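You operate a simulated robot arm through the tools that you are given. There is no shell and no other tool.

Carry out the task below with a simulated robot arm. There is one attempt and no reset: what you move stays moved.

TASK
Pressure-test the clamped pipe and sort it into the HOLDS or LEAKS tray.
Fine: pump to green, never into the red, shut the PUMP lever, watch the big gauge five seconds or more: still green means it holds; then open RELEASE; open the clear guard wide and undo CLAMP only at zero, and leave them so; levers all the way; leave the other pipes, levers and knobs alone.

It is judged by the outcome, as a careful person would: the job done as asked, and still so three seconds after it is handed in. It fails if anything else is knocked over, pushed out of place, dropped, spilled or broken.

THE ROBOT
A 7-joint arm with a two-finger parallel gripper, fixed in place. Base frame: the origin is on the floor under the middle of its stand, x ahead of it, y to its left, z up. Units: m, rad, N and s.
It reaches about 1.247 m from its shoulder. Its first joint turns from -2.304 to 2.304 rad. Payload 3.91 kg.
The TCP is the grasp point between the finger pads, 0.03 m short of the fingertips. In the tool frame z runs along the fingers and y along their closing line. The gripper opens to 0.11 m. The fingers are 0.02 m wide and 0.01 m thick; the gripper's body (0.048 by 0.112 m) begins 0.055 m behind the TCP.
Orientation is that of the tool frame in the base frame, as a unit quaternion [w, x, y, z]. With the fingers straight down and closing along the base's y, the tool's x points along the base's -x, its y along +y and its z along -z.

THE INTERFACE
- The arm moves only by the tool drive_tool. Its argument "rows" is a list of rows, each an object (a shift or turn left out is 0, a gripper value left out holds the last) with "slide": the shift along the base's x, y, z in m, a list of three; "rotation": the turn, a rotation vector about the base's x, y, z in rad, a list of three; "hand": the gripper command, from -1 (shut) to 1 (fully open), values between in proportion. In form: [{"slide": [tx, ty, tz], "rotation": [wx, wy, wz], "hand": hand}, ...]. A call has 1 to 20 rows; each row is the pose to reach, as a shift and turn from the pose commanded when the call began. Each row takes 0.2 s and may step no farther than 0.05 m and 0.15 rad from the row before; otherwise, or with a gripper value out of range, the whole call is refused. A pose out of reach is approached as far as the arm can. The call stops where the force on the tool passes 50 N (or 10 N more than at its start, if that is more) or the arm is blocked; 0.2 s more then pass. The fingers move at their own pace (about 0.108 m/s each) and stop on an object; they squeeze with about 41 N. The grip force told is the motor's: it shows also when the fingers shut on nothing. Time passes only in rows, and 0.2 s behind the last, so rows that repeat a pose let the fingers close. The reply holds the time, the measured pose of the TCP, the force on the tool along the base axes, the opening and the grip force, in the units named above and with some noise, with the torque about the TCP (base axes, N m) and any sound that the robot's microphone picked up.
- Cameras (640 x 400 px; columns grow to the right, rows downward): "scene" is fixed at [0.4021, 0.4999, 1.4938]; the picture's right is [-0.28, -0.96, 0.00], its down [-0.85, 0.25, -0.46] and it looks along [0.44, -0.13, -0.89] (base axes); focal length 214 px, centre (320, 200). "wrist" rides on the gripper at [0.072, 0.017, -0.103] in the tool frame; the picture's right is [-0.23, 0.97, 0.00], its down [-0.76, -0.18, -0.62] and it looks along [-0.61, -0.14, 0.78] (tool axes); focal length 222 px, centre (320, 200). There is no depth. A picture from a camera that has moved, and an enlarged one, comes with that camera's place and axes in the base frame and with its lens.
- grab_frame(camera): a new picture of that camera. No time passes.
- close_up(camera, box): a new picture of the part [left, top, right, bottom] of that camera's present view, enlarged. No time passes.
- sign_off(): hands the job in; it is judged then, once.

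Places have to be worked out from the pictures, the camera data and where the tool is seen. Open the gripper and draw the arm clear of the work before you hand the job in, unless the task says otherwise.

The tools are called after "Emit:" as name(argument=value, ...) on one line, values as JSON. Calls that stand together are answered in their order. drive_tool: Moves the arm, as the interface text tells. Its arguments: {"type":"object","properties":{"rows":{"type":"array"}},"required":["rows"]} The other tools are called the same way: grab_frame (camera) takes a picture; close_up (camera, box) takes an enlarged picture of a part of a camera's view; sign_off () hands the job in.

At the start:

```text
t: 0.0
eef_pos: [0.4501, 0.2684, 1.2741]
tool_rot: [0.0, -0.001, 1.0, -0.001]
force: [-0.2, 0.0, 0.5]
torque: [-0.01, 0.01, 0.0]
width: 0.1102
gripper_force: 0.0
```

scene: 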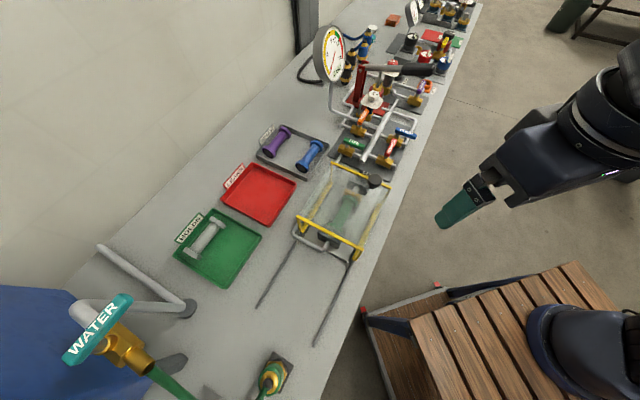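
wrist: 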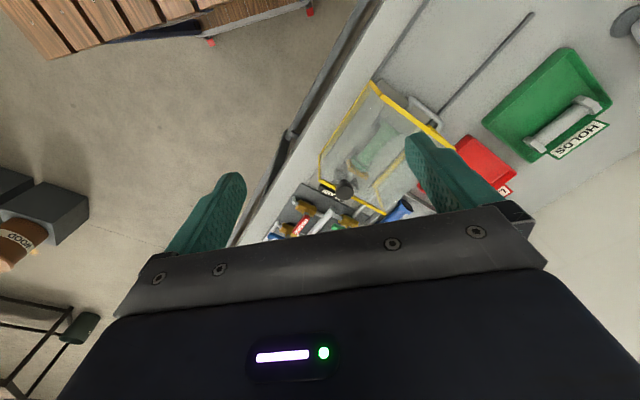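

I'll begin by inspecting the bench in enlarged views to locate the guard, clamp, levers, pump and gauge.

Emit:
close_up(camera="scene", box=[300, 20, 460, 120])

Emit:
close_up(camera="scene", box=[320, 80, 440, 180])

Emit:
close_up(camera="scene", box=[240, 150, 420, 350])

Emit:
close_up(camera="scene", box=[160, 110, 340, 290])

Emit:
close_up(camera="scene", box=[370, 0, 490, 80])

```text
4.00 times, centred on (380, 70) of scene
camera zoom: at [0.4021, 0.4999, 1.4938], right [-0.28, -0.96, 0.0], down [-0.85, 0.25, -0.46], along [0.44, -0.13, -0.89], focal length 858 px, centre (80, 720)
```

zoom: 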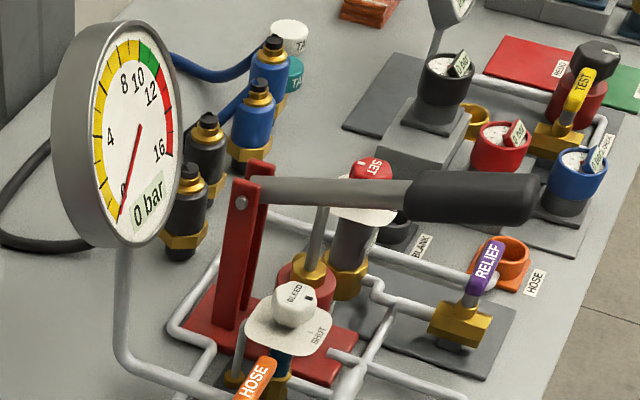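

```text
4.00 times, centred on (380, 130) of scene
camera zoom: at [0.4021, 0.4999, 1.4938], right [-0.28, -0.96, 0.0], down [-0.85, 0.25, -0.46], along [0.44, -0.13, -0.89], focal length 858 px, centre (80, 480)
```

zoom: 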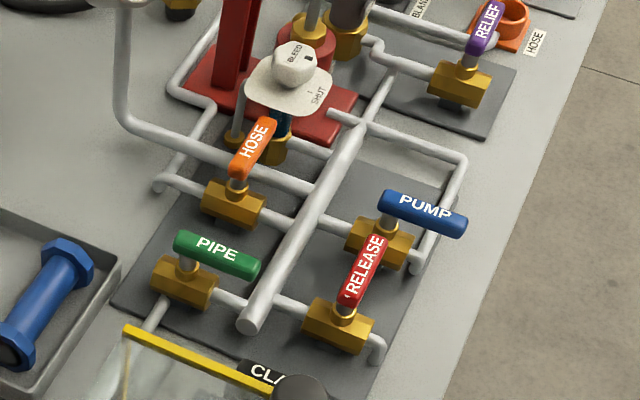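

```text
2.00 times, centred on (330, 250) of scene
camera zoom: at [0.4021, 0.4999, 1.4938], right [-0.28, -0.96, 0.0], down [-0.85, 0.25, -0.46], along [0.44, -0.13, -0.89], focal length 429 px, centre (300, 100)
```

zoom: 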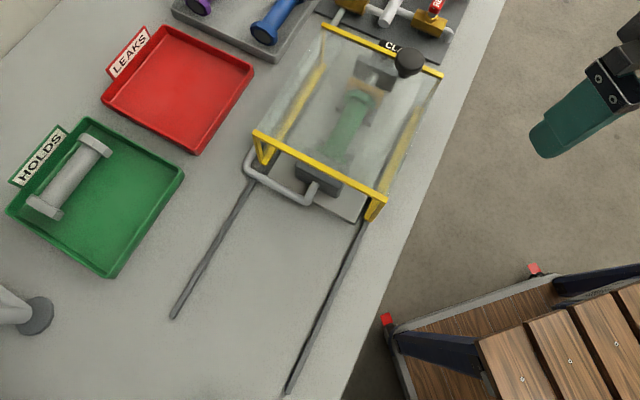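

```text
2.22 times, centred on (250, 200) of scene
camera zoom: at [0.4021, 0.4999, 1.4938], right [-0.28, -0.96, 0.0], down [-0.85, 0.25, -0.46], along [0.44, -0.13, -0.89], focal length 477 px, centre (476, 200)
```

zoom: 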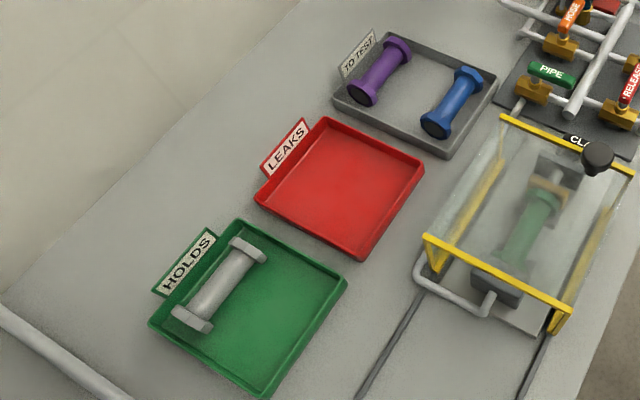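

```text
5.00 times, centred on (430, 40) of scene
camera zoom: at [0.4021, 0.4999, 1.4938], right [-0.28, -0.96, 0.0], down [-0.85, 0.25, -0.46], along [0.44, -0.13, -0.89], focal length 1072 px, centre (-230, 1000)
```

zoom: 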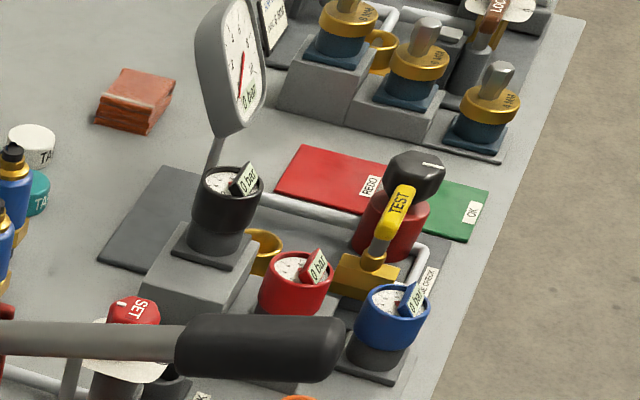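

The scene shows the bench running diagonally; the clamp knob triangulates to about (0.659, 0.272, 1.00) and the bench top near z 0.9. I'll check the wrist view enlarged before moving anything.

Emit:
close_up(camera="wrist", box=[230, 60, 470, 240])

Emit:
close_up(camera="scene", box=[290, 160, 400, 260])

```text
2.22 times, centred on (350, 150) of wrist
camera zoom: at [0.3787, 0.2853, 1.3772], right [0.23, 0.97, 0.0], down [0.76, -0.18, 0.62], along [0.61, -0.14, -0.78], focal length 494 px, centre (253, 311)
```

zoom: 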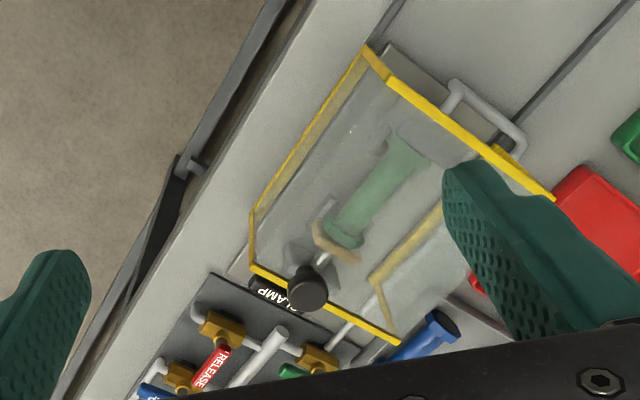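

```text
4.00 times, centred on (345, 210) of scene
camera zoom: at [0.4021, 0.4999, 1.4938], right [-0.28, -0.96, 0.0], down [-0.85, 0.25, -0.46], along [0.44, -0.13, -0.89], focal length 858 px, centre (220, 160)
```

zoom: 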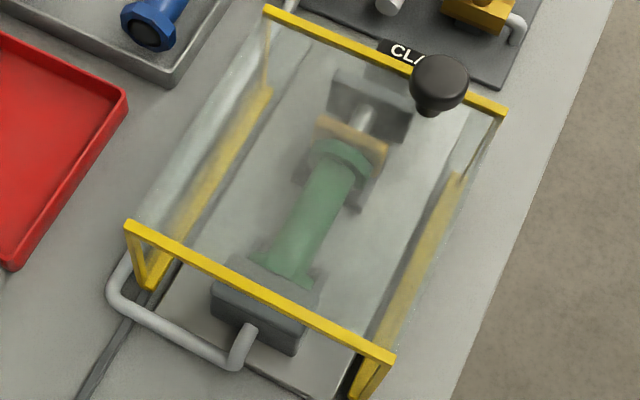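

The bench is rotated about -45° (along-bench direction u≈(0.71,-0.71), depth direction v≈(0.71,0.71)). I'll turn the tool -45° and raise it to survey the manifold and pump with the wrist camera, staying well above everything.

Emit:
drive_tool(rows=[{"slide": [0.022, 0.005, 0.013], "rotation": [0, 0, -0.131], "hand": 1}, {"slide": [0.044, 0.01, 0.026], "rotation": [0, 0, -0.262]}, {"slide": [0.066, 0.015, 0.039], "rotation": [0, 0, -0.393]}, {"slide": [0.088, 0.02, 0.052], "rotation": [0, 0, -0.524]}, {"slide": [0.11, 0.025, 0.065], "rotation": [0, 0, -0.655]}, {"slide": [0.13, 0.029, 0.076], "rotation": [0, 0, -0.785]}, {"slide": [0.13, 0.029, 0.076], "rotation": [0, 0, -0.785]}])

Emit:
grab_frame(camera="wrist")

Emit:
grab_frame(camera="scene")

```text
t: 1.6
eef_pos: [0.5795, 0.297, 1.3505]
tool_rot: [0.0, 0.384, 0.923, 0.0]
force: [0.1, -0.3, 0.7]
torque: [0.01, 0.02, 0.04]
width: 0.1104
gripper_force: 0.1
```

```text
taken
camera wrist: at [0.5422, 0.3608, 1.4538], right [0.85, 0.53, 0.0], down [0.41, -0.66, 0.62], along [0.33, -0.53, -0.78], focal length 222 px, centre (320, 200)
```

wrist: 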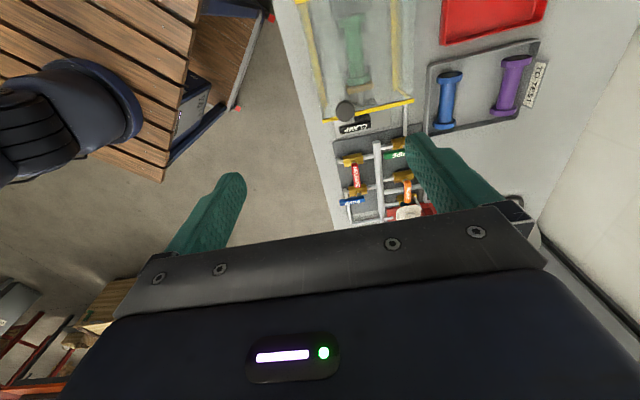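

```text
taken
```

scene: 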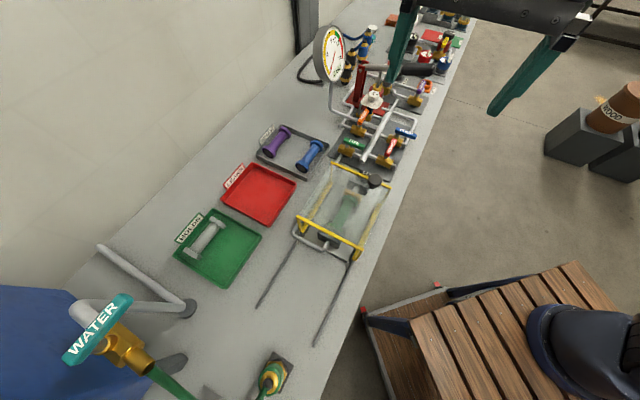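

The view is useful: guard, CLAMP label, PIPE/RELEASE/HOSE/PUMP levers below. Let me enlarge those parts of the wrist view.

Emit:
close_up(camera="wrist", box=[300, 80, 460, 230])

Emit:
close_up(camera="wrist", box=[280, 0, 460, 140])

```text
2.67 times, centred on (380, 155) of wrist
camera zoom: at [0.5422, 0.3608, 1.4538], right [0.85, 0.53, 0.0], down [0.41, -0.66, 0.62], along [0.33, -0.53, -0.78], focal length 592 px, centre (160, 320)
```

zoom: 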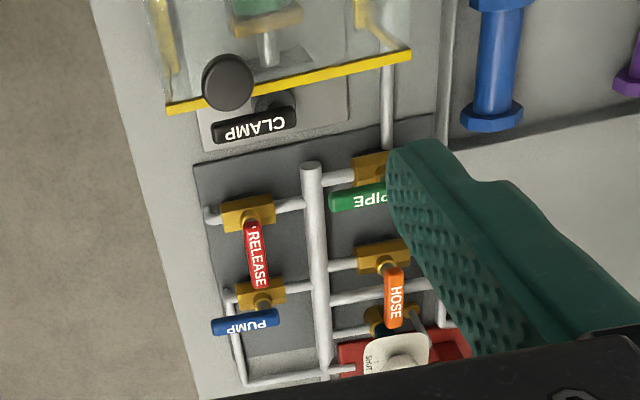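

```text
2.86 times, centred on (370, 70) of wrist
camera zoom: at [0.5422, 0.3608, 1.4538], right [0.85, 0.53, 0.0], down [0.41, -0.66, 0.62], along [0.33, -0.53, -0.78], focal length 635 px, centre (177, 571)
```

zoom: 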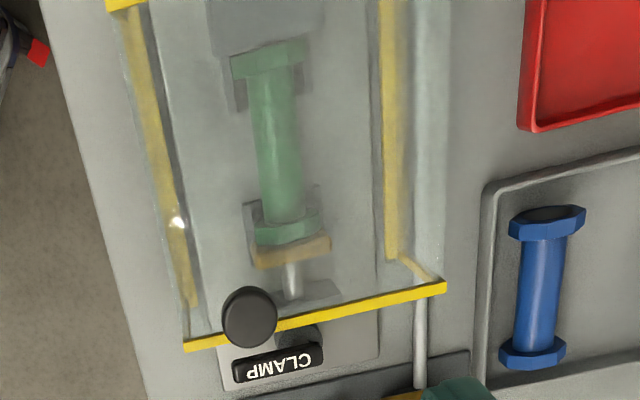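

The clamp knob stands near the guard's end, and the lever geometry is unclear, so I'll go to a front vantage: pull back from the bench, yaw +90° so the camera faces the bench, then pitch up for a side view.

Emit:
drive_tool(rows=[{"slide": [-0.004, -0.016, -0.008], "rotation": [0, 0, 0.131]}, {"slide": [-0.008, -0.032, -0.016], "rotation": [0, 0, 0.262]}, {"slide": [-0.012, -0.048, -0.025], "rotation": [0, 0, 0.393]}, {"slide": [-0.017, -0.064, -0.033], "rotation": [0, 0, 0.524]}, {"slide": [-0.021, -0.08, -0.042], "rotation": [0, 0, 0.655]}, {"slide": [-0.025, -0.096, -0.05], "rotation": [0, 0, 0.785]}, {"slide": [-0.029, -0.112, -0.058], "rotation": [0, 0, 0.916]}, {"slide": [-0.033, -0.128, -0.067], "rotation": [0, 0, 1.047]}, {"slide": [-0.037, -0.144, -0.075], "rotation": [0, 0, 1.178]}, {"slide": [-0.042, -0.16, -0.083], "rotation": [0, 0, 1.309]}, {"slide": [-0.046, -0.176, -0.092], "rotation": [0, 0, 1.44]}, {"slide": [-0.05, -0.191, -0.1], "rotation": [0, 0, 1.571]}, {"slide": [-0.05, -0.191, -0.1], "rotation": [0, 0, 1.571]}])

Emit:
grab_frame(camera="wrist")

```text
t: 4.4
eef_pos: [0.531, 0.1067, 1.2498]
tool_rot: [0.0, -0.383, 0.924, 0.0]
force: [0.1, 0.0, -0.5]
torque: [-0.01, -0.02, 0.0]
width: 0.1099
gripper_force: 0.0
```

```text
taken
camera wrist: at [0.4682, 0.0667, 1.3531], right [-0.53, 0.85, 0.0], down [0.66, 0.41, 0.62], along [0.53, 0.33, -0.78], focal length 222 px, centre (320, 200)
```

wrist: 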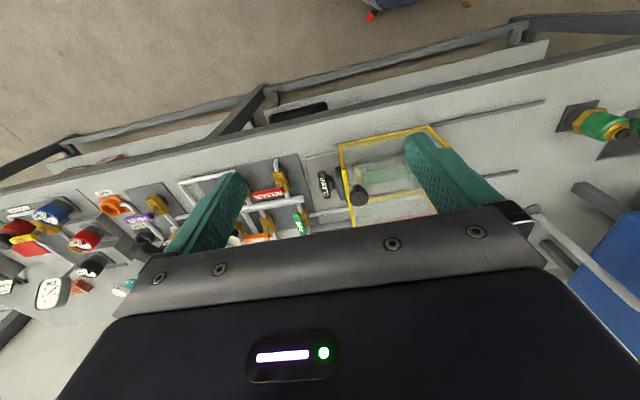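

Now I pitch the tool up about the bench direction and lower it for a side view of the clamp and valves; the fingertips will stay in front of the bench edge.

Emit:
drive_tool(rows=[{"slide": [0.0, 0.0, -0.03], "rotation": [0.0741, -0.0741, 0]}, {"slide": [0.0, 0.0, -0.06], "rotation": [0.1482, -0.1482, 0]}, {"slide": [0.0, 0.0, -0.09], "rotation": [0.2223, -0.2223, 0]}, {"slide": [0.0, 0.0, -0.12], "rotation": [0.2964, -0.2964, 0]}, {"slide": [0.0, 0.0, -0.15], "rotation": [0.3705, -0.3705, 0]}, {"slide": [0.0, 0.0, -0.16], "rotation": [0.3705, -0.3705, 0]}])

Emit:
grab_frame(camera="wrist")

```text
t: 5.8
eef_pos: [0.5292, 0.1063, 1.0896]
tool_rot: [0.24, -0.37, 0.892, 0.099]
force: [-0.5, 0.3, -0.1]
torque: [0.02, -0.02, 0.0]
width: 0.1099
gripper_force: 0.0
```

```text
taken
camera wrist: at [0.4376, 0.0372, 1.1428], right [-0.55, 0.83, 0.11], down [0.37, 0.12, 0.92], along [0.75, 0.55, -0.37], focal length 222 px, centre (320, 200)
```

wrist: 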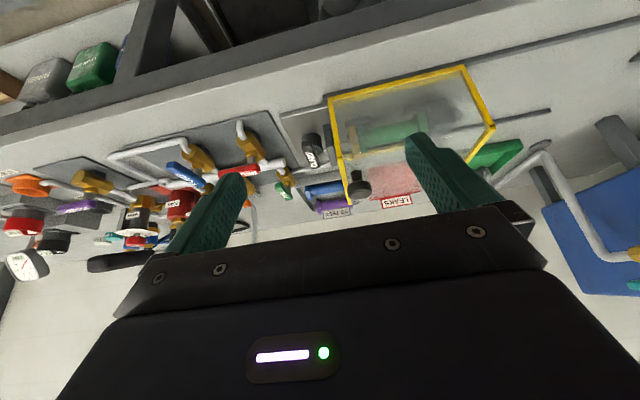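

Emit:
close_up(camera="wrist", box=[270, 60, 510, 220])

Emit:
close_up(camera="wrist", box=[280, 110, 400, 220])

Emit:
close_up(camera="wrist", box=[80, 100, 300, 280])

```text
2.50 times, centred on (390, 140) of wrist
camera zoom: at [0.4376, 0.0372, 1.1428], right [-0.55, 0.83, 0.11], down [0.37, 0.12, 0.92], along [0.75, 0.55, -0.37], focal length 555 px, centre (145, 350)
```

zoom: 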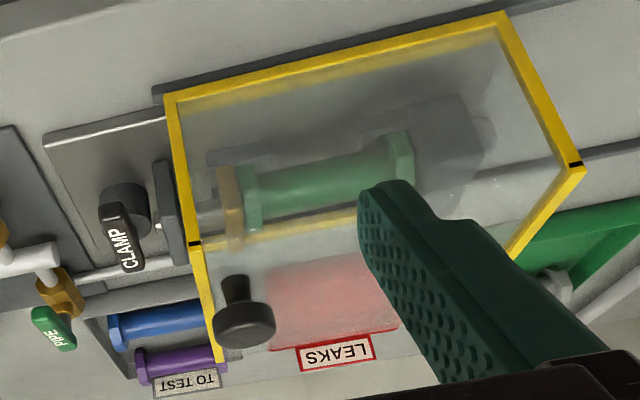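

```text
3.64 times, centred on (340, 165) of wrist
camera zoom: at [0.4376, 0.0372, 1.1428], right [-0.55, 0.83, 0.11], down [0.37, 0.12, 0.92], along [0.75, 0.55, -0.37], focal length 808 px, centre (247, 327)
```

zoom: 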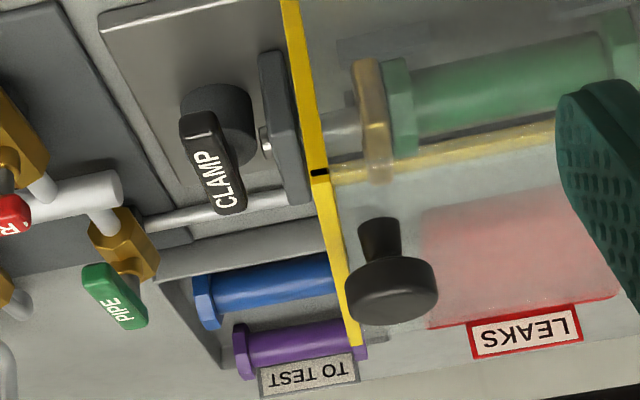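

```text
2.22 times, centred on (190, 190) of wrist
camera zoom: at [0.4376, 0.0372, 1.1428], right [-0.55, 0.83, 0.11], down [0.37, 0.12, 0.92], along [0.75, 0.55, -0.37], focal length 494 px, centre (609, 222)
```

zoom: 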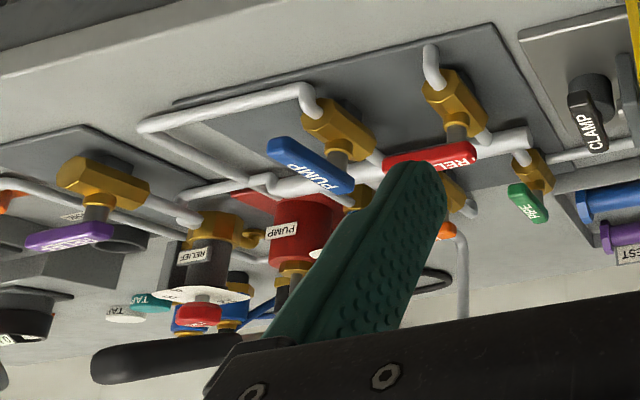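

The front view clarifies things: the black knob is on top of the guard (its slide handle), CLAMP is a turning lever beside it, PUMP points toward me (open), and RELEASE points along the bench (shut). I'll level the tool, rise, and go to the pump area for a closer look.

Emit:
drive_tool(rows=[{"slide": [0, 0, 0.035], "rotation": [-0.0926, 0.0926, 0]}, {"slide": [0, 0, 0.07], "rotation": [-0.1852, 0.1852, 0]}, {"slide": [0, 0, 0.105], "rotation": [-0.2778, 0.2778, 0]}, {"slide": [0, 0, 0.14], "rotation": [-0.3705, 0.3705, 0]}, {"slide": [0.04, -0.019, 0.14], "rotation": [-0.3705, 0.3705, 0]}, {"slide": [0.08, -0.038, 0.14], "rotation": [-0.3705, 0.3705, 0]}, {"slide": [0.12, -0.057, 0.14], "rotation": [-0.3705, 0.3705, 0]}, {"slide": [0.16, -0.076, 0.14], "rotation": [-0.3705, 0.3705, 0]}, {"slide": [0.2, -0.095, 0.14], "rotation": [-0.3705, 0.3705, 0]}, {"slide": [0.24, -0.114, 0.14], "rotation": [-0.3705, 0.3705, 0]}, {"slide": [0.28, -0.133, 0.14], "rotation": [-0.3705, 0.3705, 0]}, {"slide": [0.32, -0.152, 0.14], "rotation": [-0.3705, 0.3705, 0]}, {"slide": [0.36, -0.171, 0.14], "rotation": [-0.3705, 0.3705, 0]}, {"slide": [0.404, -0.191, 0.14], "rotation": [-0.3705, 0.3705, 0]}, {"slide": [0.404, -0.191, 0.14], "rotation": [-0.3705, 0.3705, 0]}])

Emit:
grab_frame(camera="wrist")

Emit:
grab_frame(camera="scene")

```text
t: 9.0
eef_pos: [0.9326, -0.0842, 1.2302]
tool_rot: [0.0, -0.383, 0.924, 0.0]
force: [-0.1, 0.4, 0.2]
torque: [-0.02, 0.0, -0.02]
width: 0.11
gripper_force: 0.0
```

```text
taken
camera wrist: at [0.8706, -0.1237, 1.3331], right [-0.53, 0.85, 0.0], down [0.66, 0.41, 0.62], along [0.53, 0.33, -0.78], focal length 222 px, centre (320, 200)
```

wrist: 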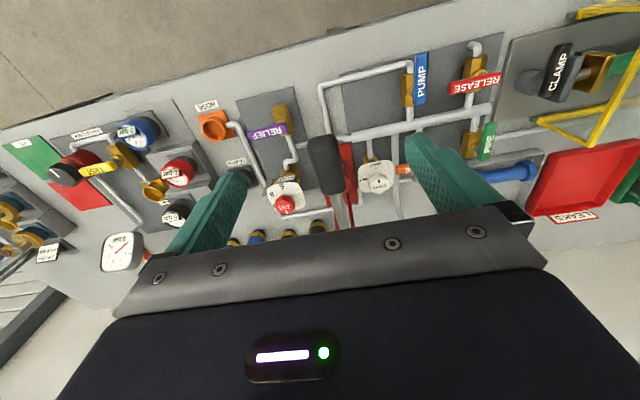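

```text
taken
```

scene: 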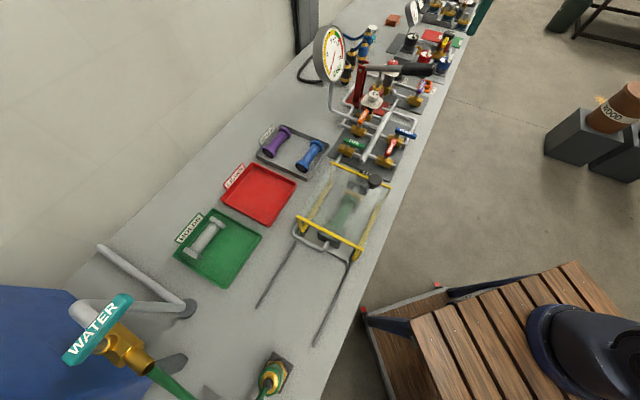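

Emit:
close_up(camera="wrist", box=[240, 60, 420, 240])

Emit:
close_up(camera="wrist", box=[380, 20, 620, 170])

Emit:
close_up(camera="scene", box=[310, 20, 350, 90])

```text
2.22 times, centred on (330, 150) of wrist
camera zoom: at [0.8706, -0.1237, 1.3331], right [-0.53, 0.85, 0.0], down [0.66, 0.41, 0.62], along [0.53, 0.33, -0.78], focal length 494 px, centre (298, 311)
```

zoom: 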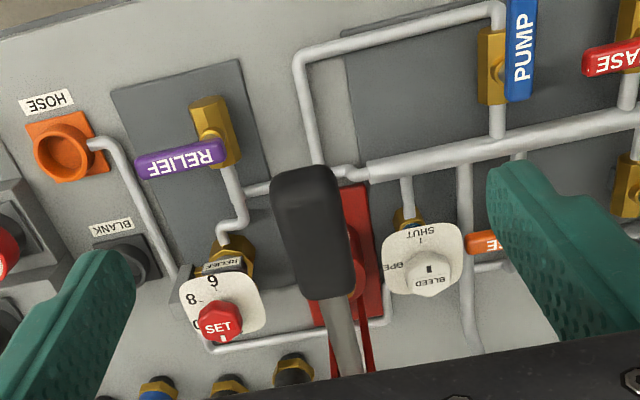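

```text
2.67 times, centred on (500, 95) of wrist
camera zoom: at [0.8706, -0.1237, 1.3331], right [-0.53, 0.85, 0.0], down [0.66, 0.41, 0.62], along [0.53, 0.33, -0.78], focal length 592 px, centre (-160, 480)
```

zoom: 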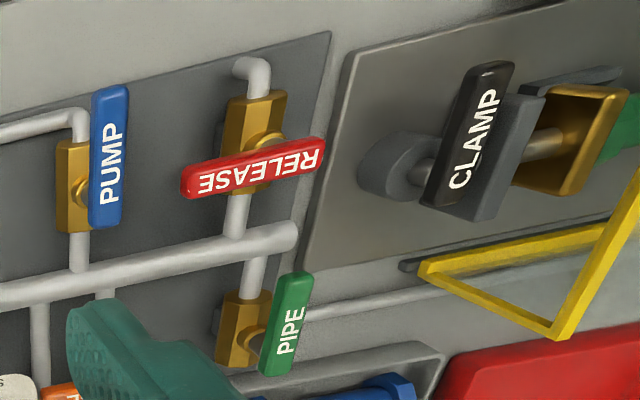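

```text
5.71 times, centred on (330, 55) of scene
camera zoom: at [0.4021, 0.4999, 1.4938], right [-0.28, -0.96, 0.0], down [-0.85, 0.25, -0.46], along [0.44, -0.13, -0.89], focal length 1226 px, centre (263, 1029)
```

zoom: 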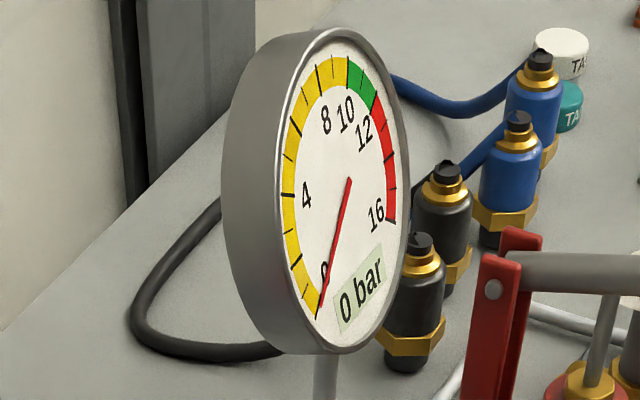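

Gauge reads 0 bar with green from 10 to 12. The pump handle grip lies near U≈0.73, V 0.65–0.745, z≈1.04 (about 0.04 m thick). I'll move over it and descend part way to check alignment.

Emit:
drive_tool(rows=[{"slide": [0.036, 0.028, 0]}, {"slide": [0.0715, 0.056, 0]}, {"slide": [0.0715, 0.056, -0.04]}, {"slide": [0.0715, 0.056, -0.08]}, {"slide": [0.0715, 0.056, -0.11]}, {"slide": [0.0715, 0.056, -0.11]}])

Emit:
grab_frame(camera="wrist")

Emit:
close_up(camera="scene", box=[310, 10, 470, 130])

```text
t: 10.4
eef_pos: [1.0057, -0.029, 1.1207]
tool_rot: [0.0, -0.382, 0.924, 0.0]
force: [0.4, -0.9, 1.0]
torque: [-0.01, -0.03, -0.05]
width: 0.11
gripper_force: 0.0
```

```text
taken
camera wrist: at [0.944, -0.0686, 1.2233], right [-0.53, 0.85, 0.0], down [0.66, 0.41, 0.62], along [0.53, 0.33, -0.78], focal length 222 px, centre (320, 200)
```

wrist: 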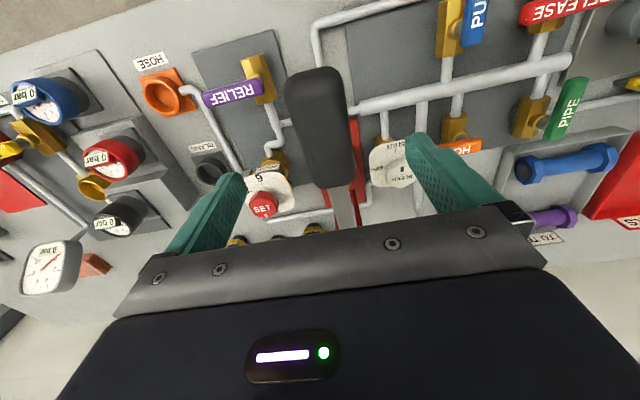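

```text
3.33 times, centred on (390, 70) of scene
camera zoom: at [0.4021, 0.4999, 1.4938], right [-0.28, -0.96, 0.0], down [-0.85, 0.25, -0.46], along [0.44, -0.13, -0.89], focal length 715 px, centre (87, 633)
```

zoom: 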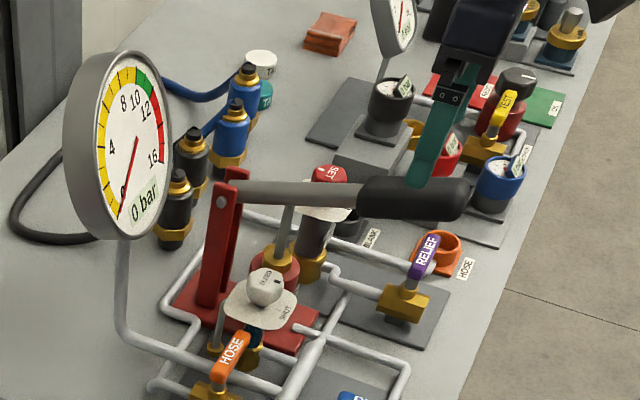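

The handle is centred between the fingers (U≈0.73, TCP V≈0.69). I'll descend to its centre height and close on it.

Emit:
drive_tool(rows=[{"slide": [0, 0, -0.04], "hand": 1}, {"slide": [0, 0, -0.072], "hand": 1}, {"slide": [0, 0, -0.072], "hand": 1}])

Emit:
grab_frame(camera="wrist")

Emit:
close_up(camera="scene", box=[310, 10, 470, 130])

```text
t: 11.2
eef_pos: [1.0064, -0.0289, 1.0468]
tool_rot: [-0.001, -0.384, 0.923, 0.0]
force: [-0.9, 0.2, 0.9]
torque: [0.0, 0.01, -0.02]
width: 0.11
gripper_force: 0.1
```

```text
taken
camera wrist: at [0.9434, -0.0678, 1.1507], right [-0.53, 0.85, 0.0], down [0.66, 0.41, 0.62], along [0.53, 0.33, -0.78], focal length 222 px, centre (320, 200)
```

wrist: 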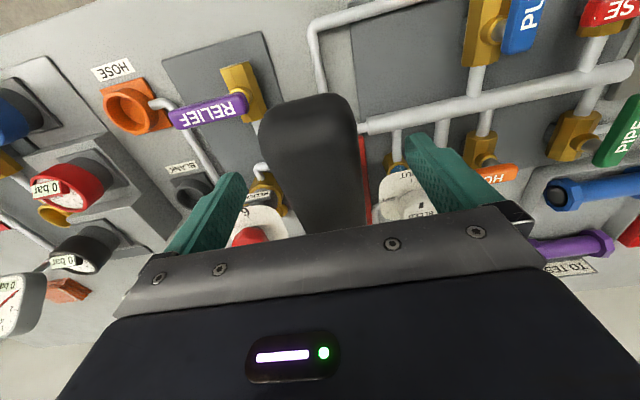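

```text
3.33 times, centred on (390, 70) of scene
camera zoom: at [0.4021, 0.4999, 1.4938], right [-0.28, -0.96, 0.0], down [-0.85, 0.25, -0.46], along [0.44, -0.13, -0.89], focal length 715 px, centre (87, 633)
```

zoom: 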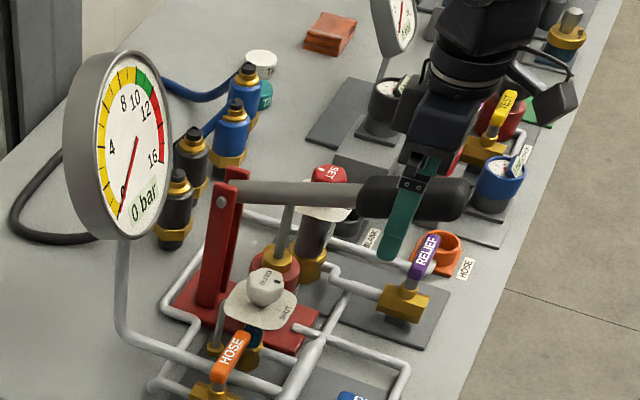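

The fingers straddle the handle cleanly and the gauge stays visible to the scene camera. I'll close onto the handle.

Emit:
drive_tool(rows=[{"slide": [0, 0, 0], "hand": -1}, {"slide": [0, 0, 0], "hand": -1}, {"slide": [0, 0, 0], "hand": -1}])

Emit:
close_up(camera="scene", box=[310, 10, 470, 130])

```text
t: 12.0
eef_pos: [1.004, -0.0256, 1.0477]
tool_rot: [-0.001, -0.384, 0.923, 0.001]
force: [-37.2, 17.1, -1.6]
torque: [-0.31, 0.51, -0.14]
width: 0.0417
gripper_force: 45.3
```

```text
3.33 times, centred on (390, 70) of scene
camera zoom: at [0.4021, 0.4999, 1.4938], right [-0.28, -0.96, 0.0], down [-0.85, 0.25, -0.46], along [0.44, -0.13, -0.89], focal length 715 px, centre (87, 633)
```

zoom: 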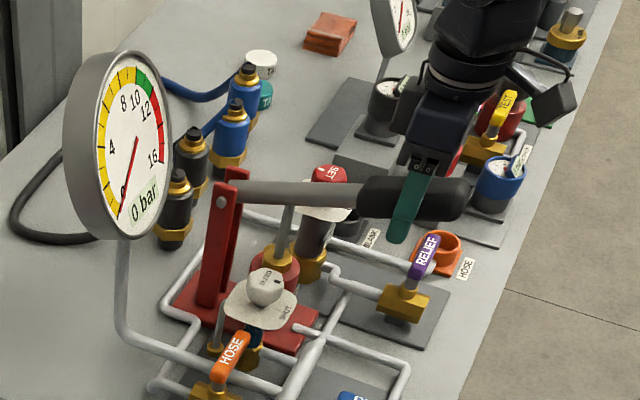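

The grip holds (width 0.042) but there is ~40 N sideways load along -u, meaning the handle sits slightly off my commanded centre. I'll ease the command about 5 mm in that direction.

Emit:
drive_tool(rows=[{"slide": [-0.0018, 0.0018, 0], "hand": -1}, {"slide": [-0.0035, 0.0035, 0], "hand": -1}, {"slide": [-0.0035, 0.0035, 0], "hand": -1}])

```text
t: 12.8
eef_pos: [1.0043, -0.0264, 1.0483]
tool_rot: [0.001, -0.383, 0.924, -0.001]
force: [13.6, 3.6, -7.6]
torque: [-0.4, -0.18, 0.47]
width: 0.0419
gripper_force: 45.1
```

The load is now small. I'll start a gentle down-stroke along the handle's arc (pivot near V≈0.90, z≈0.985) and watch force and gauge.

Emit:
drive_tool(rows=[{"slide": [-0.0018, -0.0018, -0.01], "hand": -1}, {"slide": [-0.0033, -0.0033, -0.02], "hand": -1}, {"slide": [-0.0045, -0.0045, -0.03], "hand": -1}, {"slide": [-0.0055, -0.0055, -0.04], "hand": -1}, {"slide": [-0.0055, -0.0055, -0.04], "hand": -1}])

Emit:
close_up(camera="scene", box=[310, 10, 470, 130])

```text
t: 14.0
eef_pos: [0.9983, -0.0322, 1.0085]
tool_rot: [0.0, -0.383, 0.924, -0.001]
force: [20.4, -15.0, 8.2]
torque: [0.43, -1.01, -0.04]
width: 0.0418
gripper_force: 44.6
```

```text
3.33 times, centred on (390, 70) of scene
camera zoom: at [0.4021, 0.4999, 1.4938], right [-0.28, -0.96, 0.0], down [-0.85, 0.25, -0.46], along [0.44, -0.13, -0.89], focal length 715 px, centre (87, 633)
```

zoom: 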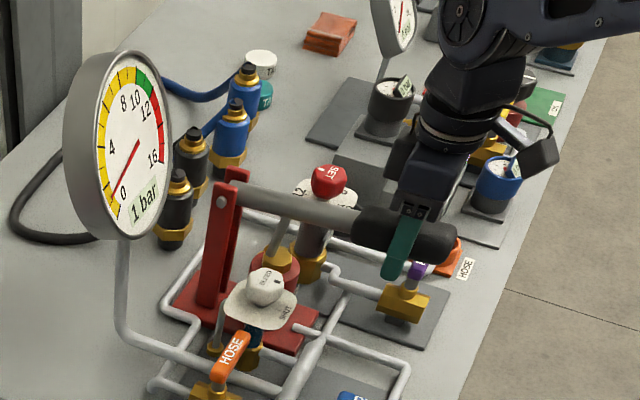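

The gauge moved to 1 bar with a 4 cm stroke. I continue the down-stroke gently toward its lower stop.

Emit:
drive_tool(rows=[{"slide": [0.0007, -0.0007, -0.01], "hand": -1}, {"slide": [0.0014, -0.0014, -0.02], "hand": -1}, {"slide": [0.0018, -0.0018, -0.03], "hand": -1}, {"slide": [0.0018, -0.0018, -0.04], "hand": -1}, {"slide": [0.0018, -0.0018, -0.04], "hand": -1}])

Emit:
close_up(camera="scene", box=[310, 10, 470, 130])

```text
t: 15.2
eef_pos: [0.9987, -0.0305, 0.967]
tool_rot: [0.001, -0.383, 0.924, 0.001]
force: [8.9, 4.8, 11.0]
torque: [1.05, -0.46, -0.48]
width: 0.0421
gripper_force: 44.9
```

```text
3.33 times, centred on (390, 70) of scene
camera zoom: at [0.4021, 0.4999, 1.4938], right [-0.28, -0.96, 0.0], down [-0.85, 0.25, -0.46], along [0.44, -0.13, -0.89], focal length 715 px, centre (87, 633)
```

zoom: 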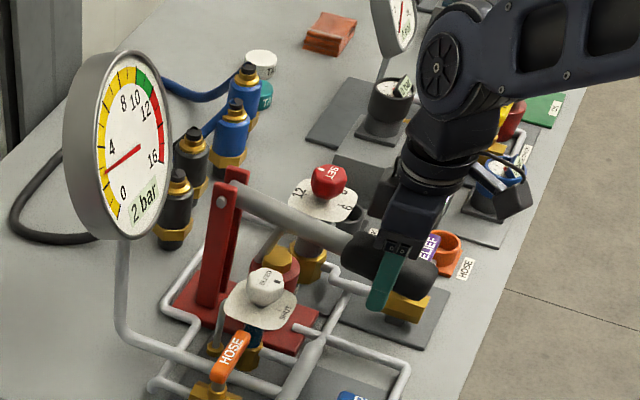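

2 bar now, with low forces. I'll lift the handle back to its start and repeat the stroke once in the same call, then read the gauge.

Emit:
drive_tool(rows=[{"slide": [-0.0005, 0.0005, 0.016], "hand": -1}, {"slide": [-0.001, 0.001, 0.032], "hand": -1}, {"slide": [0.0, 0.003, 0.048], "hand": -1}, {"slide": [0.002, 0.005, 0.064], "hand": -1}, {"slide": [0.0045, 0.0065, 0.08], "hand": -1}, {"slide": [0.0045, 0.0065, 0.08], "hand": -1}, {"slide": [0.002, 0.005, 0.064], "hand": -1}, {"slide": [0.0, 0.003, 0.048], "hand": -1}, {"slide": [-0.001, 0.001, 0.032], "hand": -1}, {"slide": [-0.0005, 0.0005, 0.016], "hand": -1}, {"slide": [0, 0, 0], "hand": -1}, {"slide": [0, 0, 0], "hand": -1}])

Emit:
close_up(camera="scene", box=[310, 10, 470, 130])

```text
t: 17.8
eef_pos: [0.9985, -0.0306, 0.9679]
tool_rot: [-0.001, -0.384, 0.923, 0.0]
force: [13.8, 8.9, 9.8]
torque: [0.74, -0.22, -0.35]
width: 0.0417
gripper_force: 44.8
```

```text
3.33 times, centred on (390, 70) of scene
camera zoom: at [0.4021, 0.4999, 1.4938], right [-0.28, -0.96, 0.0], down [-0.85, 0.25, -0.46], along [0.44, -0.13, -0.89], focal length 715 px, centre (87, 633)
```

zoom: 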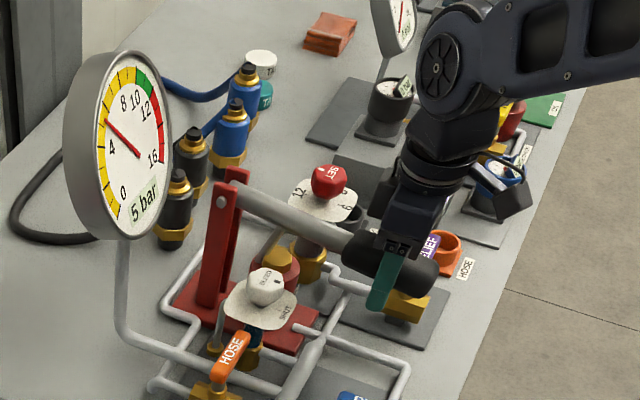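

5 bar after the second stroke (~2.5 bar per stroke). I repeat one full stroke.

Emit:
drive_tool(rows=[{"slide": [-0.0005, 0.0005, 0.016], "hand": -1}, {"slide": [-0.001, 0.001, 0.032], "hand": -1}, {"slide": [0.0, 0.003, 0.048], "hand": -1}, {"slide": [0.002, 0.005, 0.064], "hand": -1}, {"slide": [0.0045, 0.0065, 0.08], "hand": -1}, {"slide": [0.0045, 0.0065, 0.08], "hand": -1}, {"slide": [0.002, 0.005, 0.064], "hand": -1}, {"slide": [0.0, 0.003, 0.048], "hand": -1}, {"slide": [-0.001, 0.001, 0.032], "hand": -1}, {"slide": [-0.0005, 0.0005, 0.016], "hand": -1}, {"slide": [0, 0, 0], "hand": -1}, {"slide": [0, 0, 0], "hand": -1}])

Emit:
close_up(camera="scene", box=[310, 20, 350, 90])

```text
t: 20.4
eef_pos: [0.9985, -0.0306, 0.9664]
tool_rot: [0.0, -0.383, 0.924, 0.0]
force: [16.1, 2.5, 9.9]
torque: [0.91, -0.22, -0.18]
width: 0.0417
gripper_force: 44.8
```

```text
5.71 times, centred on (330, 55) of scene
camera zoom: at [0.4021, 0.4999, 1.4938], right [-0.28, -0.96, 0.0], down [-0.85, 0.25, -0.46], along [0.44, -0.13, -0.89], focal length 1226 px, centre (263, 1029)
```

zoom: 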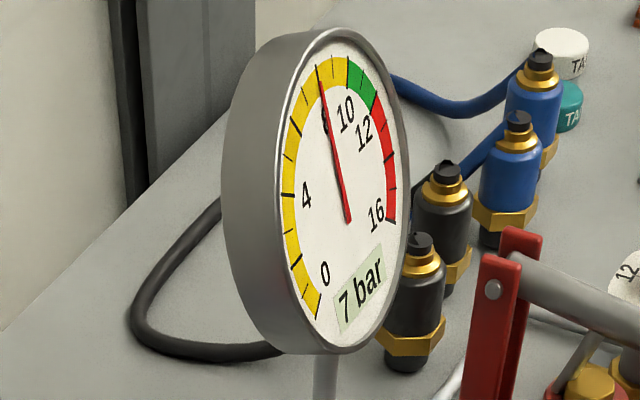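

About 7.5–8 bar now. One more full stroke should bring it near 10; I'll do it slowly and read.

Emit:
drive_tool(rows=[{"slide": [-0.0005, 0.0005, 0.016], "hand": -1}, {"slide": [-0.001, 0.001, 0.032], "hand": -1}, {"slide": [0.0, 0.003, 0.048], "hand": -1}, {"slide": [0.002, 0.005, 0.064], "hand": -1}, {"slide": [0.0045, 0.0065, 0.08], "hand": -1}, {"slide": [0.0045, 0.0065, 0.08], "hand": -1}, {"slide": [0.002, 0.005, 0.064], "hand": -1}, {"slide": [0.0, 0.003, 0.048], "hand": -1}, {"slide": [-0.001, 0.001, 0.032], "hand": -1}, {"slide": [-0.0005, 0.0005, 0.016], "hand": -1}, {"slide": [-0.0005, 0.0005, 0.016], "hand": -1}])

Emit:
close_up(camera="scene", box=[310, 20, 350, 90])

```text
t: 22.8
eef_pos: [0.9983, -0.032, 0.9834]
tool_rot: [0.0, -0.384, 0.923, -0.001]
force: [8.4, -1.1, 9.5]
torque: [0.94, -0.54, -0.25]
width: 0.0419
gripper_force: 45.5
```

```text
5.71 times, centred on (330, 55) of scene
camera zoom: at [0.4021, 0.4999, 1.4938], right [-0.28, -0.96, 0.0], down [-0.85, 0.25, -0.46], along [0.44, -0.13, -0.89], focal length 1226 px, centre (263, 1029)
```

zoom: 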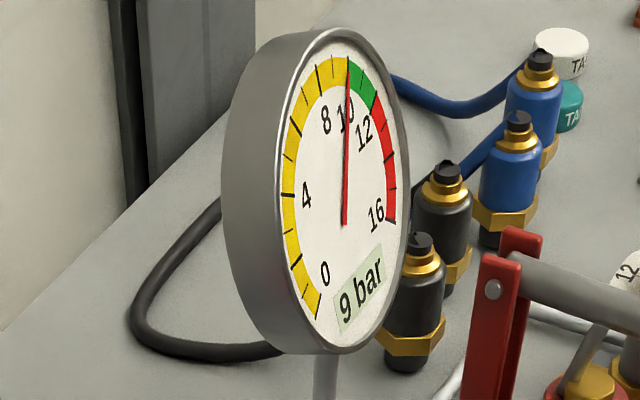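

Needle is right at 10 (readout 9). I finish the remaining 1.6 cm of the stroke and read again.

Emit:
drive_tool(rows=[{"slide": [0.0003, -0.0003, -0.008], "hand": -1}, {"slide": [0.0005, -0.0005, -0.016], "hand": -1}, {"slide": [0.0005, -0.0005, -0.016], "hand": -1}])

Emit:
close_up(camera="scene", box=[310, 20, 350, 90])

```text
t: 23.6
eef_pos: [0.9982, -0.032, 0.9682]
tool_rot: [0.0, -0.383, 0.924, 0.0]
force: [6.3, 10.4, 12.0]
torque: [1.05, -0.61, -0.42]
width: 0.0421
gripper_force: 45.6
```

```text
5.71 times, centred on (330, 55) of scene
camera zoom: at [0.4021, 0.4999, 1.4938], right [-0.28, -0.96, 0.0], down [-0.85, 0.25, -0.46], along [0.44, -0.13, -0.89], focal length 1226 px, centre (263, 1029)
```

zoom: 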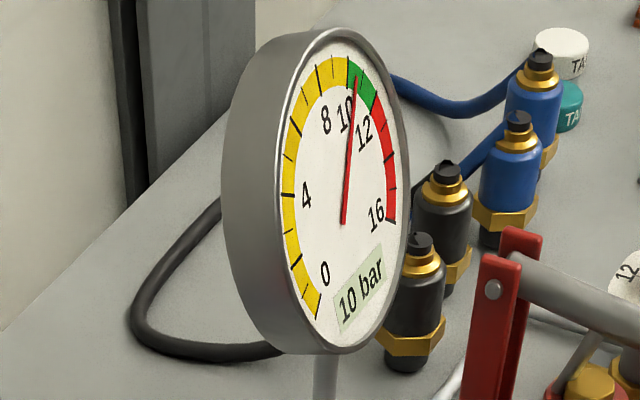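

Now about 10.5 bar, in the green. A small 2 cm part-stroke should centre it around 11 without nearing red.

Emit:
drive_tool(rows=[{"slide": [-0.0003, 0.0003, 0.01], "hand": -1}, {"slide": [-0.0005, 0.0005, 0.02], "hand": -1}, {"slide": [-0.0005, 0.0005, 0.02], "hand": -1}, {"slide": [-0.0003, 0.0003, 0.01], "hand": -1}, {"slide": [0, 0, 0.0], "hand": -1}, {"slide": [0, 0, 0.0], "hand": -1}])

Emit:
close_up(camera="scene", box=[310, 20, 350, 90])

```text
t: 25.0
eef_pos: [0.9993, -0.0312, 0.9683]
tool_rot: [0.001, -0.383, 0.924, 0.0]
force: [-1.3, 9.6, 11.9]
torque: [0.87, -0.92, -0.34]
width: 0.042
gripper_force: 45.2
```

```text
5.71 times, centred on (330, 55) of scene
camera zoom: at [0.4021, 0.4999, 1.4938], right [-0.28, -0.96, 0.0], down [-0.85, 0.25, -0.46], along [0.44, -0.13, -0.89], focal length 1226 px, centre (263, 1029)
```

zoom: 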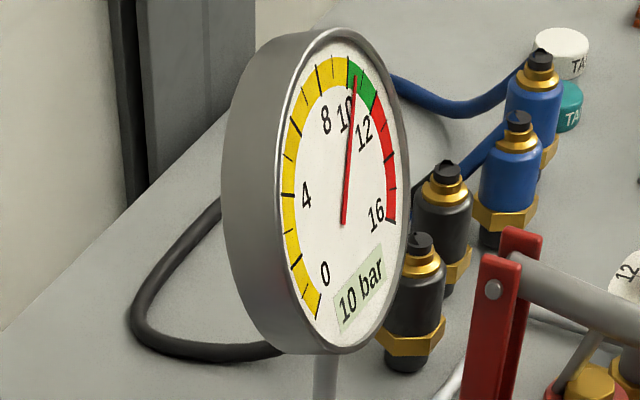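

The needle did not change (about 10.5), so short strokes may have lost motion. I'll lift 4 cm and press back only 2.5 cm, then read.

Emit:
drive_tool(rows=[{"slide": [-0.0005, 0.0005, 0.016], "hand": -1}, {"slide": [-0.001, 0.001, 0.032], "hand": -1}, {"slide": [-0.0005, 0.002, 0.04], "hand": -1}, {"slide": [-0.0005, 0.002, 0.04], "hand": -1}, {"slide": [-0.001, 0.001, 0.03], "hand": -1}, {"slide": [-0.0005, 0.0005, 0.018], "hand": -1}, {"slide": [-0.0005, 0.0005, 0.018], "hand": -1}])

Emit:
close_up(camera="scene", box=[310, 20, 350, 90])

```text
t: 26.6
eef_pos: [0.9979, -0.0316, 0.9862]
tool_rot: [0.001, -0.383, 0.924, 0.0]
force: [-3.0, -0.9, 9.5]
torque: [0.85, -1.07, -0.39]
width: 0.0416
gripper_force: 44.9
```

```text
5.71 times, centred on (330, 55) of scene
camera zoom: at [0.4021, 0.4999, 1.4938], right [-0.28, -0.96, 0.0], down [-0.85, 0.25, -0.46], along [0.44, -0.13, -0.89], focal length 1226 px, centre (263, 1029)
```

zoom: 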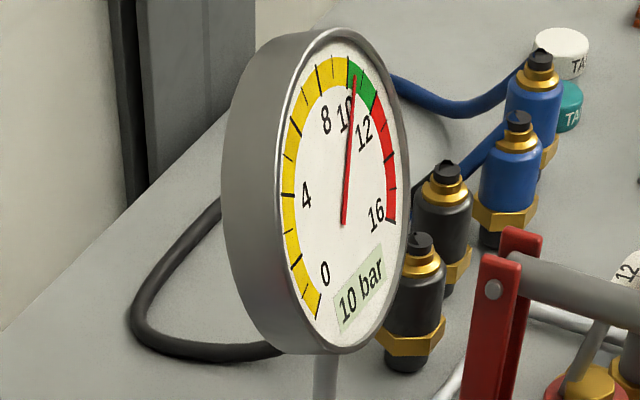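

Still about 10.4–10.5. I'll press the remaining 1.8 cm to the bottom and read again to learn how part strokes count.

Emit:
drive_tool(rows=[{"slide": [0.0003, -0.0003, -0.009], "hand": -1}, {"slide": [0.0005, -0.0005, -0.018], "hand": -1}, {"slide": [0.0005, -0.0005, -0.018], "hand": -1}])

Emit:
close_up(camera="scene", box=[310, 20, 350, 90])

```text
t: 27.4
eef_pos: [0.9985, -0.0308, 0.9692]
tool_rot: [0.0, -0.383, 0.924, 0.0]
force: [3.9, 7.0, 9.9]
torque: [0.86, -0.62, -0.26]
width: 0.0418
gripper_force: 44.6
```

```text
5.71 times, centred on (330, 55) of scene
camera zoom: at [0.4021, 0.4999, 1.4938], right [-0.28, -0.96, 0.0], down [-0.85, 0.25, -0.46], along [0.44, -0.13, -0.89], focal length 1226 px, centre (263, 1029)
```

zoom: 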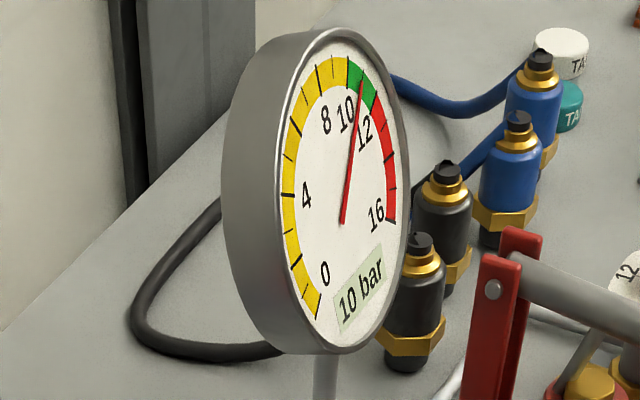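

Needle at about 11, mid-green. Now I release the handle (opening modestly to avoid the RELIEF valve), rise, and travel above the PUMP lever with the fingers closed.

Emit:
drive_tool(rows=[{"slide": [0, 0, 0], "hand": 0.4}, {"slide": [0, 0, 0], "hand": 0.4}, {"slide": [0, 0, 0.045], "hand": 0.4}, {"slide": [0, 0, 0.09], "hand": 0.4}, {"slide": [0, 0, 0.135], "hand": 0.4}, {"slide": [0, 0, 0.17], "hand": 0.4}, {"slide": [-0.04, 0.019, 0.17], "hand": -1}, {"slide": [-0.08, 0.038, 0.17], "hand": -1}, {"slide": [-0.12, 0.057, 0.17], "hand": -1}, {"slide": [-0.16, 0.076, 0.17], "hand": -1}, {"slide": [-0.193, 0.091, 0.14], "hand": -1}, {"slide": [-0.193, 0.091, 0.1], "hand": -1}, {"slide": [-0.193, 0.091, 0.1], "hand": -1}])

Emit:
grab_frame(camera="wrist")

Emit:
close_up(camera="scene", box=[310, 20, 350, 90])

Emit:
close_up(camera="scene", box=[310, 40, 470, 190])

```text
t: 30.2
eef_pos: [0.8052, 0.0593, 1.0672]
tool_rot: [0.0, -0.383, 0.924, 0.0]
force: [0.0, 1.1, 0.2]
torque: [-0.01, 0.04, -0.01]
width: 0.0003
gripper_force: 37.8
```

```text
taken
camera wrist: at [0.7429, 0.0195, 1.1708], right [-0.53, 0.85, 0.0], down [0.66, 0.41, 0.62], along [0.53, 0.33, -0.78], focal length 222 px, centre (320, 200)
```

wrist: 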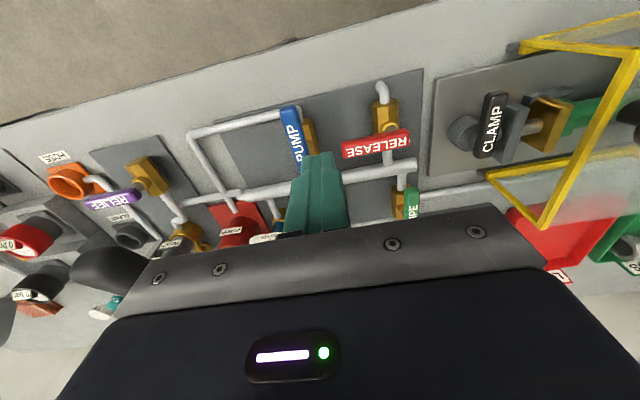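

```text
5.71 times, centred on (330, 55) of scene
camera zoom: at [0.4021, 0.4999, 1.4938], right [-0.28, -0.96, 0.0], down [-0.85, 0.25, -0.46], along [0.44, -0.13, -0.89], focal length 1226 px, centre (263, 1029)
```

zoom: 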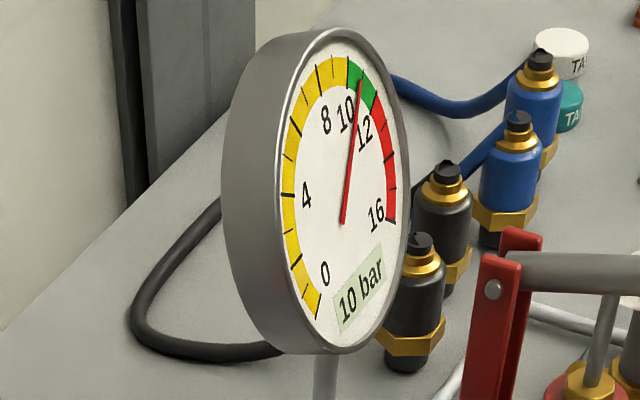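

```text
2.67 times, centred on (390, 115) of scene
camera zoom: at [0.4021, 0.4999, 1.4938], right [-0.28, -0.96, 0.0], down [-0.85, 0.25, -0.46], along [0.44, -0.13, -0.89], focal length 572 px, centre (133, 427)
```

zoom: 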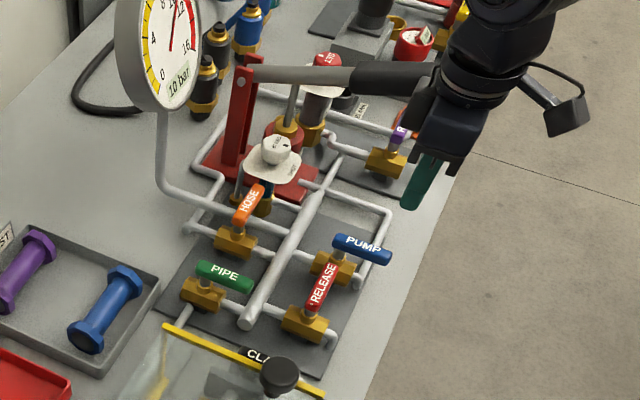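

Pressure holds near 11 and the pump handle sprang back up by itself. The closed fingertips are at U≈0.527, V≈0.611, beside the PUMP bar (U≈0.56); I'll descend to bar height and check.

Emit:
drive_tool(rows=[{"slide": [0, 0, -0.04], "hand": -1}, {"slide": [0, 0, -0.08], "hand": -1}, {"slide": [0, 0, -0.115], "hand": -1}, {"slide": [0, 0, -0.115], "hand": -1}])

Emit:
close_up(camera="wrist", box=[220, 40, 420, 210])

Emit:
close_up(camera="scene", box=[350, 80, 450, 180])

```text
t: 31.2
eef_pos: [0.8052, 0.0593, 0.9535]
tool_rot: [0.0, -0.382, 0.924, 0.0]
force: [-0.1, -0.4, -0.6]
torque: [0.01, 0.02, -0.02]
width: 0.0001
gripper_force: 37.6
```

```text
2.35 times, centred on (320, 125) of wrist
camera zoom: at [0.7435, 0.019, 1.0559], right [-0.53, 0.85, 0.0], down [0.66, 0.41, 0.62], along [0.53, 0.33, -0.78], focal length 523 px, centre (320, 376)
```

zoom: 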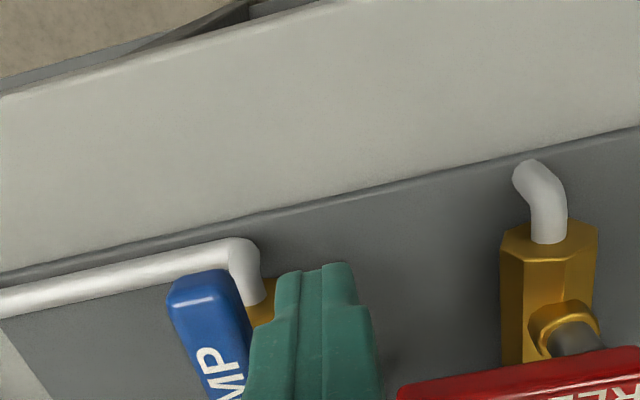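

```text
4.00 times, centred on (400, 130) of scene
camera zoom: at [0.4021, 0.4999, 1.4938], right [-0.28, -0.96, 0.0], down [-0.85, 0.25, -0.46], along [0.44, -0.13, -0.89], focal length 858 px, centre (0, 480)
```

zoom: 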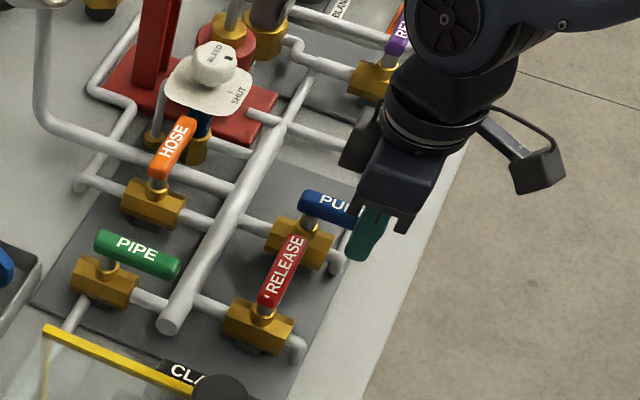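

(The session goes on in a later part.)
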